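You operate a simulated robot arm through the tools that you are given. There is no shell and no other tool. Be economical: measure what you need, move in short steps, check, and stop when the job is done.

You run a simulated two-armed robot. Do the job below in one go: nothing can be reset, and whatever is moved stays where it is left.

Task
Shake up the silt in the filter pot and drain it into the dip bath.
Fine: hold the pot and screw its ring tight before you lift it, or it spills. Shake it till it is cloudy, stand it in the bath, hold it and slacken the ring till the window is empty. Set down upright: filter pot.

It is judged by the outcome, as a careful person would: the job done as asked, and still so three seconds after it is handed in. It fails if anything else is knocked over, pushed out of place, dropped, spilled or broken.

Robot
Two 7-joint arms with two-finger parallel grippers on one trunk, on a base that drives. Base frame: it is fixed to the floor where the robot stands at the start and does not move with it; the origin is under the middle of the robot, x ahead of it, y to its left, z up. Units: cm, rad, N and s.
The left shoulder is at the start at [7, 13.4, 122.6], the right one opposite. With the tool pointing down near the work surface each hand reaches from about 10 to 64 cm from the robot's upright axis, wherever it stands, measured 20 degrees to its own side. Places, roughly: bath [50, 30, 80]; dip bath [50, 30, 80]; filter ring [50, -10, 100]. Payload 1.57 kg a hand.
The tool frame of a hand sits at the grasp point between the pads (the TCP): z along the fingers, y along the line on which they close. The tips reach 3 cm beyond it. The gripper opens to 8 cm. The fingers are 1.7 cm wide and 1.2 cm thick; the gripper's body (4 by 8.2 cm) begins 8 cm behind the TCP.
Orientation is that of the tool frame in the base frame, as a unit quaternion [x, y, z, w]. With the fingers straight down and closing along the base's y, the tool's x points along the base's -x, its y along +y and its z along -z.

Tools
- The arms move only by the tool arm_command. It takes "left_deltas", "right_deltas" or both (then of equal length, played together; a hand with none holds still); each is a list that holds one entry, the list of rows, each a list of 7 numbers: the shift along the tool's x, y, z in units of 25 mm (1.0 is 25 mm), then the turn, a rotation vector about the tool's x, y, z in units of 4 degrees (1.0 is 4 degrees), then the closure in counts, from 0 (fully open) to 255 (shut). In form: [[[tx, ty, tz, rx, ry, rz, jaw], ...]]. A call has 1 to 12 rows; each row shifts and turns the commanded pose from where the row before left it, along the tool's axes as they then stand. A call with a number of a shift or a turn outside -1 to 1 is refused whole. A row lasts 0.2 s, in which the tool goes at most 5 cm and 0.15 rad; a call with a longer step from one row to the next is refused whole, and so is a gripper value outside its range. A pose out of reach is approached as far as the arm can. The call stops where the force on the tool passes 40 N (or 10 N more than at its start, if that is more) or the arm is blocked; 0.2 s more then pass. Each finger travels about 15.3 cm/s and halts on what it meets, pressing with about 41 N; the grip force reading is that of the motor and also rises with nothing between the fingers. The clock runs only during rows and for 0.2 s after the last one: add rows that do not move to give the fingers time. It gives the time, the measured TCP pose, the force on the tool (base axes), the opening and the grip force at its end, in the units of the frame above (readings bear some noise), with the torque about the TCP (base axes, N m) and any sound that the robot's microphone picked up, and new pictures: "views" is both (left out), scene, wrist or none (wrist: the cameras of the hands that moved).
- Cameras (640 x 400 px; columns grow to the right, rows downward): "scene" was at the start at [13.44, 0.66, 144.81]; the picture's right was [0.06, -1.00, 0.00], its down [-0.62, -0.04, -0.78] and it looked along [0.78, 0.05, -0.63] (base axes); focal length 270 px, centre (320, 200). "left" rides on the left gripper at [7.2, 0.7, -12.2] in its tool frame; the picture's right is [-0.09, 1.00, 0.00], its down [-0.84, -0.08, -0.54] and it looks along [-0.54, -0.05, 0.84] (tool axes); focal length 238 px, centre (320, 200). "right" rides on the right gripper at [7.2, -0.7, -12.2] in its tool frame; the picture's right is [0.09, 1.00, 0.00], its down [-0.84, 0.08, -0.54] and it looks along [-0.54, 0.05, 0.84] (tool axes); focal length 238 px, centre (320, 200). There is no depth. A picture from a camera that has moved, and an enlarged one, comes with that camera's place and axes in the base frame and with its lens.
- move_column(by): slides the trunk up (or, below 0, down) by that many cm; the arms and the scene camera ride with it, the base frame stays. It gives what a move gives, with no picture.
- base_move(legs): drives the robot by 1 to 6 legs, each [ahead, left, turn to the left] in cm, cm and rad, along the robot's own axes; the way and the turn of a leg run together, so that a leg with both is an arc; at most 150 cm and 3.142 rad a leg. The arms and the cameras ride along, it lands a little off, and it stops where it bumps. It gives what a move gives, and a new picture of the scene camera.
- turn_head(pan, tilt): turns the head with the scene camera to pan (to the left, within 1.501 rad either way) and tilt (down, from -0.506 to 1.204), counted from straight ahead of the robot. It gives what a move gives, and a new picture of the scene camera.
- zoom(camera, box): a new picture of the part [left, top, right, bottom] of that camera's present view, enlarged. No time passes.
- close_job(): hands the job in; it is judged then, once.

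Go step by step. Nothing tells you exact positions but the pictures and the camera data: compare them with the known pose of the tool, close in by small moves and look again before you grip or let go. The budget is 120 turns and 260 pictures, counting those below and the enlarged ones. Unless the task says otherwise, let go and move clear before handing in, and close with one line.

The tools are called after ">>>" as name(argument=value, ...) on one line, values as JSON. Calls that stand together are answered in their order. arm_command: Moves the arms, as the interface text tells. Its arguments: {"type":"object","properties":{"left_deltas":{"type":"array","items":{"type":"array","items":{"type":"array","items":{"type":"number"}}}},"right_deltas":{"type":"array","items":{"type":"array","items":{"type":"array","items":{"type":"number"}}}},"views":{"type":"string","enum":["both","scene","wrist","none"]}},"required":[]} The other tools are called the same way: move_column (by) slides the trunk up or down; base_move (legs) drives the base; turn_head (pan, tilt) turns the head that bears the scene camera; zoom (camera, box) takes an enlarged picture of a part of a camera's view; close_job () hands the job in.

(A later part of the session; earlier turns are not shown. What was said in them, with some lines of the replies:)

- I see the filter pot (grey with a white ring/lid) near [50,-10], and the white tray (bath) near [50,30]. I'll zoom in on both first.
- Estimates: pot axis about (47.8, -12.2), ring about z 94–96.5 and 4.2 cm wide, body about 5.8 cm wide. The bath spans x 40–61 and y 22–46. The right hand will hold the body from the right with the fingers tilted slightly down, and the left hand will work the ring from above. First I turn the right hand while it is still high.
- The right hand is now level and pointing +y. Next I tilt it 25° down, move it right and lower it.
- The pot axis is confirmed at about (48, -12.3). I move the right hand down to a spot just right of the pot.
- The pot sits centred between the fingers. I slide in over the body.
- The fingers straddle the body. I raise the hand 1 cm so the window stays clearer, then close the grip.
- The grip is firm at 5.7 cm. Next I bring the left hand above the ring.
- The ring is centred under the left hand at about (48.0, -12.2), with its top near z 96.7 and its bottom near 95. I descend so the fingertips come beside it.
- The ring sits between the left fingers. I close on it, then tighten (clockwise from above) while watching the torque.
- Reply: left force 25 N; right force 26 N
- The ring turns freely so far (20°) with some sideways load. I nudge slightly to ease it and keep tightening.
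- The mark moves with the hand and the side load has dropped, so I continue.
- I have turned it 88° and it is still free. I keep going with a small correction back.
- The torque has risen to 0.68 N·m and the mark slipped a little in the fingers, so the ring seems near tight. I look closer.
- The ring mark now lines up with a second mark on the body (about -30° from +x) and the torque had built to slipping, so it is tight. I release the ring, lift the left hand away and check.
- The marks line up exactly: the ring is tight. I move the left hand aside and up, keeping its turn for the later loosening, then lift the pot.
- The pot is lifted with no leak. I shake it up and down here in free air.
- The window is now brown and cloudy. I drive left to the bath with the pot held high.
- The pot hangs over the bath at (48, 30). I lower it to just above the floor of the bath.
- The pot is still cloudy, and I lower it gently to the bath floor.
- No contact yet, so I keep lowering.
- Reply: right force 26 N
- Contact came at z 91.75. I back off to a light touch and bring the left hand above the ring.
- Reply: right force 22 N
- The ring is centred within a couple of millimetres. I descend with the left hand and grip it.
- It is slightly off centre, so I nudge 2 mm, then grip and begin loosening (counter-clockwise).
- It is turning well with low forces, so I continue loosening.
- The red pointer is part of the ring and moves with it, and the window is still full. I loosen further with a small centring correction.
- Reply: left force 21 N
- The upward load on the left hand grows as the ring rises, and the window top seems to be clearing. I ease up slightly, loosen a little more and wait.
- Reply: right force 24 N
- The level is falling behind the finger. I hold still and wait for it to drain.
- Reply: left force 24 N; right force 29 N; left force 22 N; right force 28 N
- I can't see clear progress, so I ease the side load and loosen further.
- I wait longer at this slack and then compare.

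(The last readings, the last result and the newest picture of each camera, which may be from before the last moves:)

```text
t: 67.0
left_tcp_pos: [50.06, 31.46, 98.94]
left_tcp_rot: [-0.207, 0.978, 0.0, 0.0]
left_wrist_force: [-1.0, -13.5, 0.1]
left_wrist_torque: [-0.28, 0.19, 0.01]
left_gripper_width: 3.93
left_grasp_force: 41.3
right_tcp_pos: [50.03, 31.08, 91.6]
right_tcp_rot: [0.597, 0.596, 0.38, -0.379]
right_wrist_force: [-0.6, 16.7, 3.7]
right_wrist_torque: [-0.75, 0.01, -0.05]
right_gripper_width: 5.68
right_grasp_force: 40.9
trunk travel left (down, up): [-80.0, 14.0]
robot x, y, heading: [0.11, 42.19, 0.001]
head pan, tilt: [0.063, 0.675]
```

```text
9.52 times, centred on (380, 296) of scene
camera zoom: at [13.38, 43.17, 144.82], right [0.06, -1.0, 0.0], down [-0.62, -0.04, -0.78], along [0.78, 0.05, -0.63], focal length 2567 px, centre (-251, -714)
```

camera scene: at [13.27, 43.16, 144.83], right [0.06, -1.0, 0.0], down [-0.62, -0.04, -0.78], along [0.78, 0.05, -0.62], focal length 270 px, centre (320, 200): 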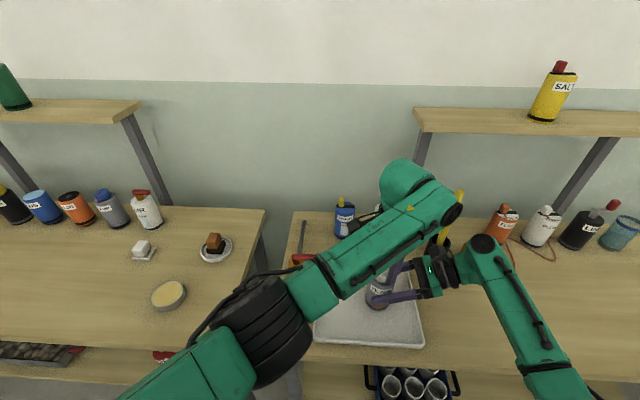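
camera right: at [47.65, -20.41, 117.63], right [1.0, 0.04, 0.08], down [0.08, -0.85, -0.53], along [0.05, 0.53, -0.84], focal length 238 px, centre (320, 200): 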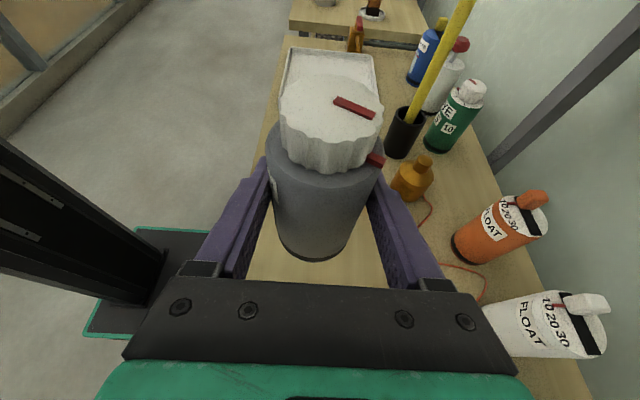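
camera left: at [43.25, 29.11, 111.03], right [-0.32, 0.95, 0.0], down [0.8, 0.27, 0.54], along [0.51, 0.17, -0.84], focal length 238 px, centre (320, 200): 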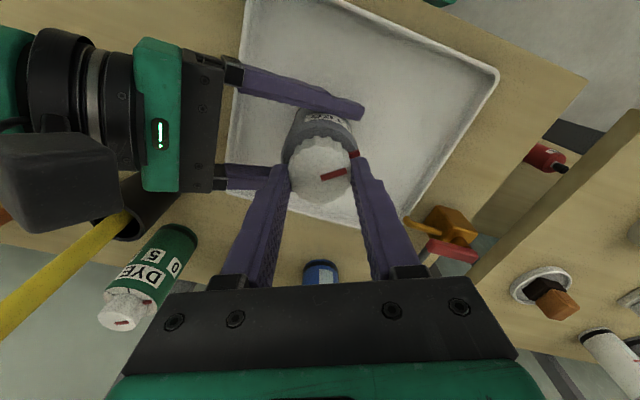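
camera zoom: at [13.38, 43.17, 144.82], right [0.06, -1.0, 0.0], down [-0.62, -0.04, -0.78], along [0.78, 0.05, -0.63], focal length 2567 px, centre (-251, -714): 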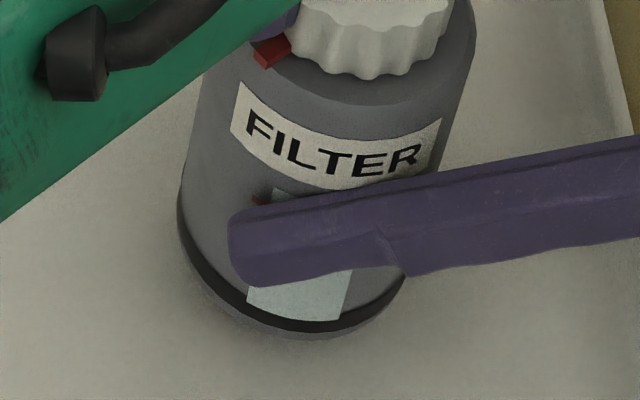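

The window is empty. I release the ring and lift the left hand clear.

>>> arm_command(left_deltas=[[[0, -0.03, 0, 0, 0, 0, 255], [0, 0, 0, 0, 0, 0, 60], [0, 0, 0, 0, 0, 0, 60], [0, 0, -1, 0, 0, 0, 60], [0, 0, -1, 0, 0, 0, 60], [0, 0, -1, 0, 0, 0, 60], [0, 0, -1, 0, 0, 0, 60], [0, 0, -1, 0, 0, 0, 60], [0, 0, -1, 0, 0, 0, 60], [0, 0, -1, 0, 0, 0, 60], [0, 0, -1, 0, 0, 0, 60]]])

>>> zoom(camera="scene", box=[310, 250, 450, 350])

```text
t: 69.4
left_tcp_pos: [49.88, 31.48, 116.37]
left_tcp_rot: [-0.208, 0.978, -0.002, 0.0]
left_wrist_force: [-0.5, -0.1, -0.6]
left_wrist_torque: [0.01, 0.02, 0.0]
left_gripper_width: 6.13
left_grasp_force: 0.1
left hand out of reach, approached as far as the arm can: row 11
right_tcp_pos: [49.94, 31.03, 91.58]
right_tcp_rot: [0.597, 0.596, 0.38, -0.38]
right_wrist_force: [-1.8, -1.1, 4.0]
right_wrist_torque: [-0.15, 0.1, -0.01]
right_gripper_width: 5.64
right_grasp_force: 41.2
trunk travel left (down, up): [-80.0, 14.0]
robot x, y, heading: [0.02, 42.41, 0.0]
head pan, tilt: [0.063, 0.675]
camera scene: at [13.35, 43.12, 144.82], right [0.06, -1.0, 0.0], down [-0.62, -0.04, -0.78], along [0.78, 0.05, -0.63], focal length 270 px, centre (320, 200)
camera left: at [43.15, 29.25, 128.48], right [-0.32, 0.95, 0.0], down [0.79, 0.27, 0.54], along [0.52, 0.17, -0.84], focal length 238 px, centre (320, 200)
```

scene: 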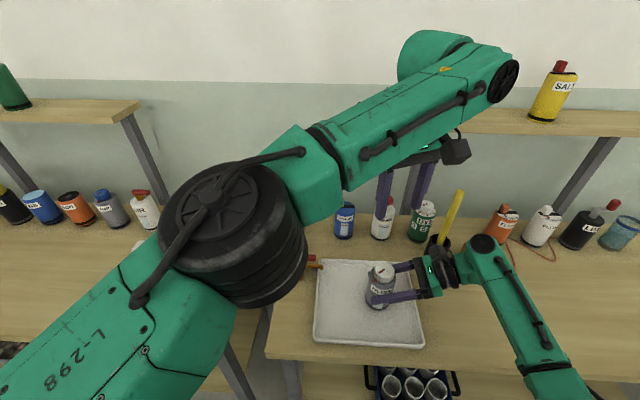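
left: 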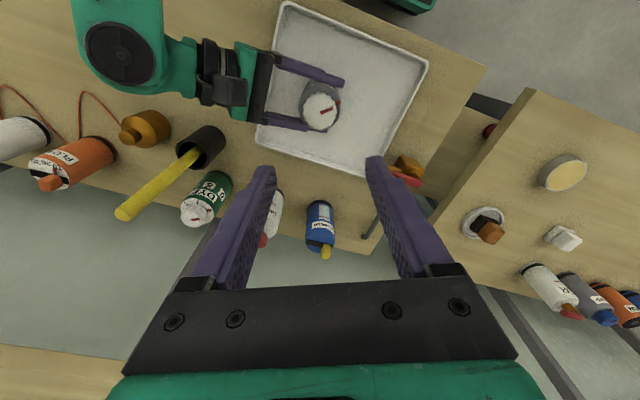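

```text
4.00 times, centred on (380, 300) of scene
camera zoom: at [13.35, 43.12, 144.82], right [0.06, -1.0, 0.0], down [-0.62, -0.04, -0.78], along [0.78, 0.05, -0.63], focal length 1078 px, centre (80, -200)
```

zoom: 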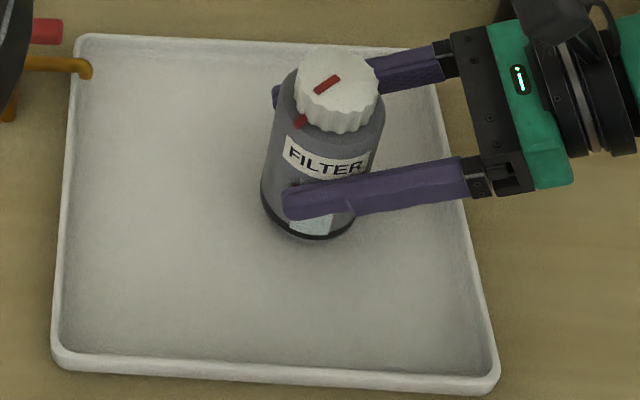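

The pot stands upright and the left hand is clear. I open the right hand and back it straight out to the right.

>>> arm_command(right_deltas=[[[0, 0, 0, 0, 0, 0, 0], [0, 0, 0, 0, 0, 0, 0], [0, 0, 0, 0, 0, 0, 0], [-0.2, 0, -0.43, 0, 0, 0, 0], [-0.41, 0, -0.87, 0, 0, 0, 0], [-0.41, 0, -0.87, 0, 0, 0, 0], [-0.41, 0, -0.87, 0, 0, 0, 0], [-0.41, 0, -0.87, 0, 0, 0, 0], [-0.3, 0, -0.6, 0, 0, 0, 0]]])

>>> zoom(camera="scene", box=[310, 250, 450, 350])

```text
t: 71.4
left_tcp_pos: [50.04, 31.57, 116.32]
left_tcp_rot: [-0.207, 0.978, -0.001, 0.0]
left_wrist_force: [0.0, -0.6, -0.2]
left_wrist_torque: [-0.01, -0.04, 0.03]
left_gripper_width: 6.13
left_grasp_force: 0.1
right_tcp_pos: [50.06, 18.63, 91.41]
right_tcp_rot: [0.597, 0.596, 0.38, -0.38]
right_wrist_force: [0.7, 0.4, 0.0]
right_wrist_torque: [0.03, 0.02, -0.01]
right_gripper_width: 7.98
right_grasp_force: 0.2
trunk travel left (down, up): [-80.0, 14.0]
robot x, y, heading: [-0.06, 42.4, 0.001]
head pan, tilt: [0.063, 0.675]
camera scene: at [13.49, 43.1, 144.8], right [0.06, -1.0, 0.0], down [-0.62, -0.04, -0.78], along [0.78, 0.05, -0.63], focal length 270 px, centre (320, 200)
camera right: at [49.45, 10.52, 103.13], right [1.0, 0.04, 0.08], down [0.08, -0.84, -0.53], along [0.05, 0.53, -0.84], focal length 238 px, centre (320, 200)
```

scene: 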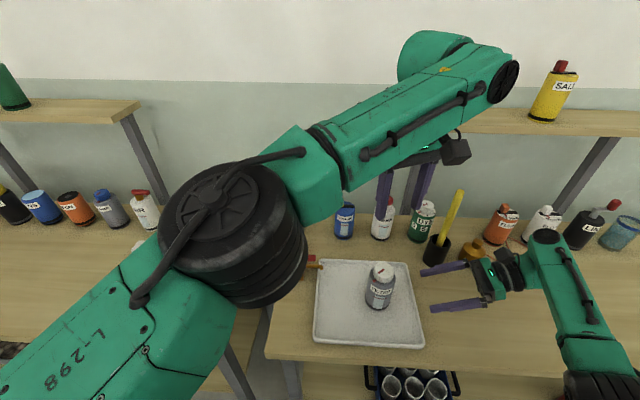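
right: 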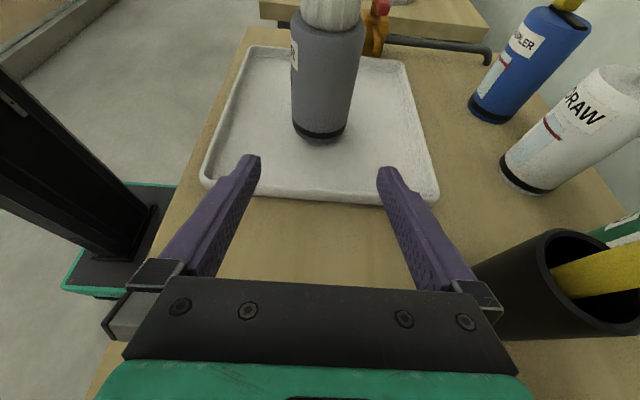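

```text
4.00 times, centred on (380, 300) of scene
camera zoom: at [13.49, 43.1, 144.8], right [0.06, -1.0, 0.0], down [-0.62, -0.04, -0.78], along [0.78, 0.05, -0.63], focal length 1078 px, centre (80, -200)
```

zoom: 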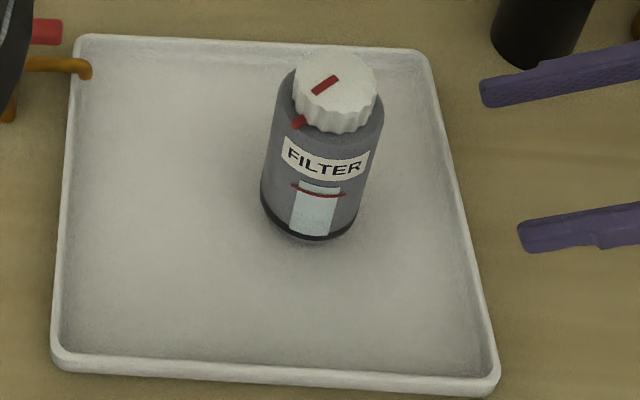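

The pot stands upright in the bath with an empty window, both hands are clear and nothing else has moved. I hand it in.

>>> close_job()

```text
The job is handed in.
```

I screwed the filter pot's ring tight, shook the pot until it was cloudy, and drained it in the dip bath until the window was empty. It is standing upright there with both hands clear.
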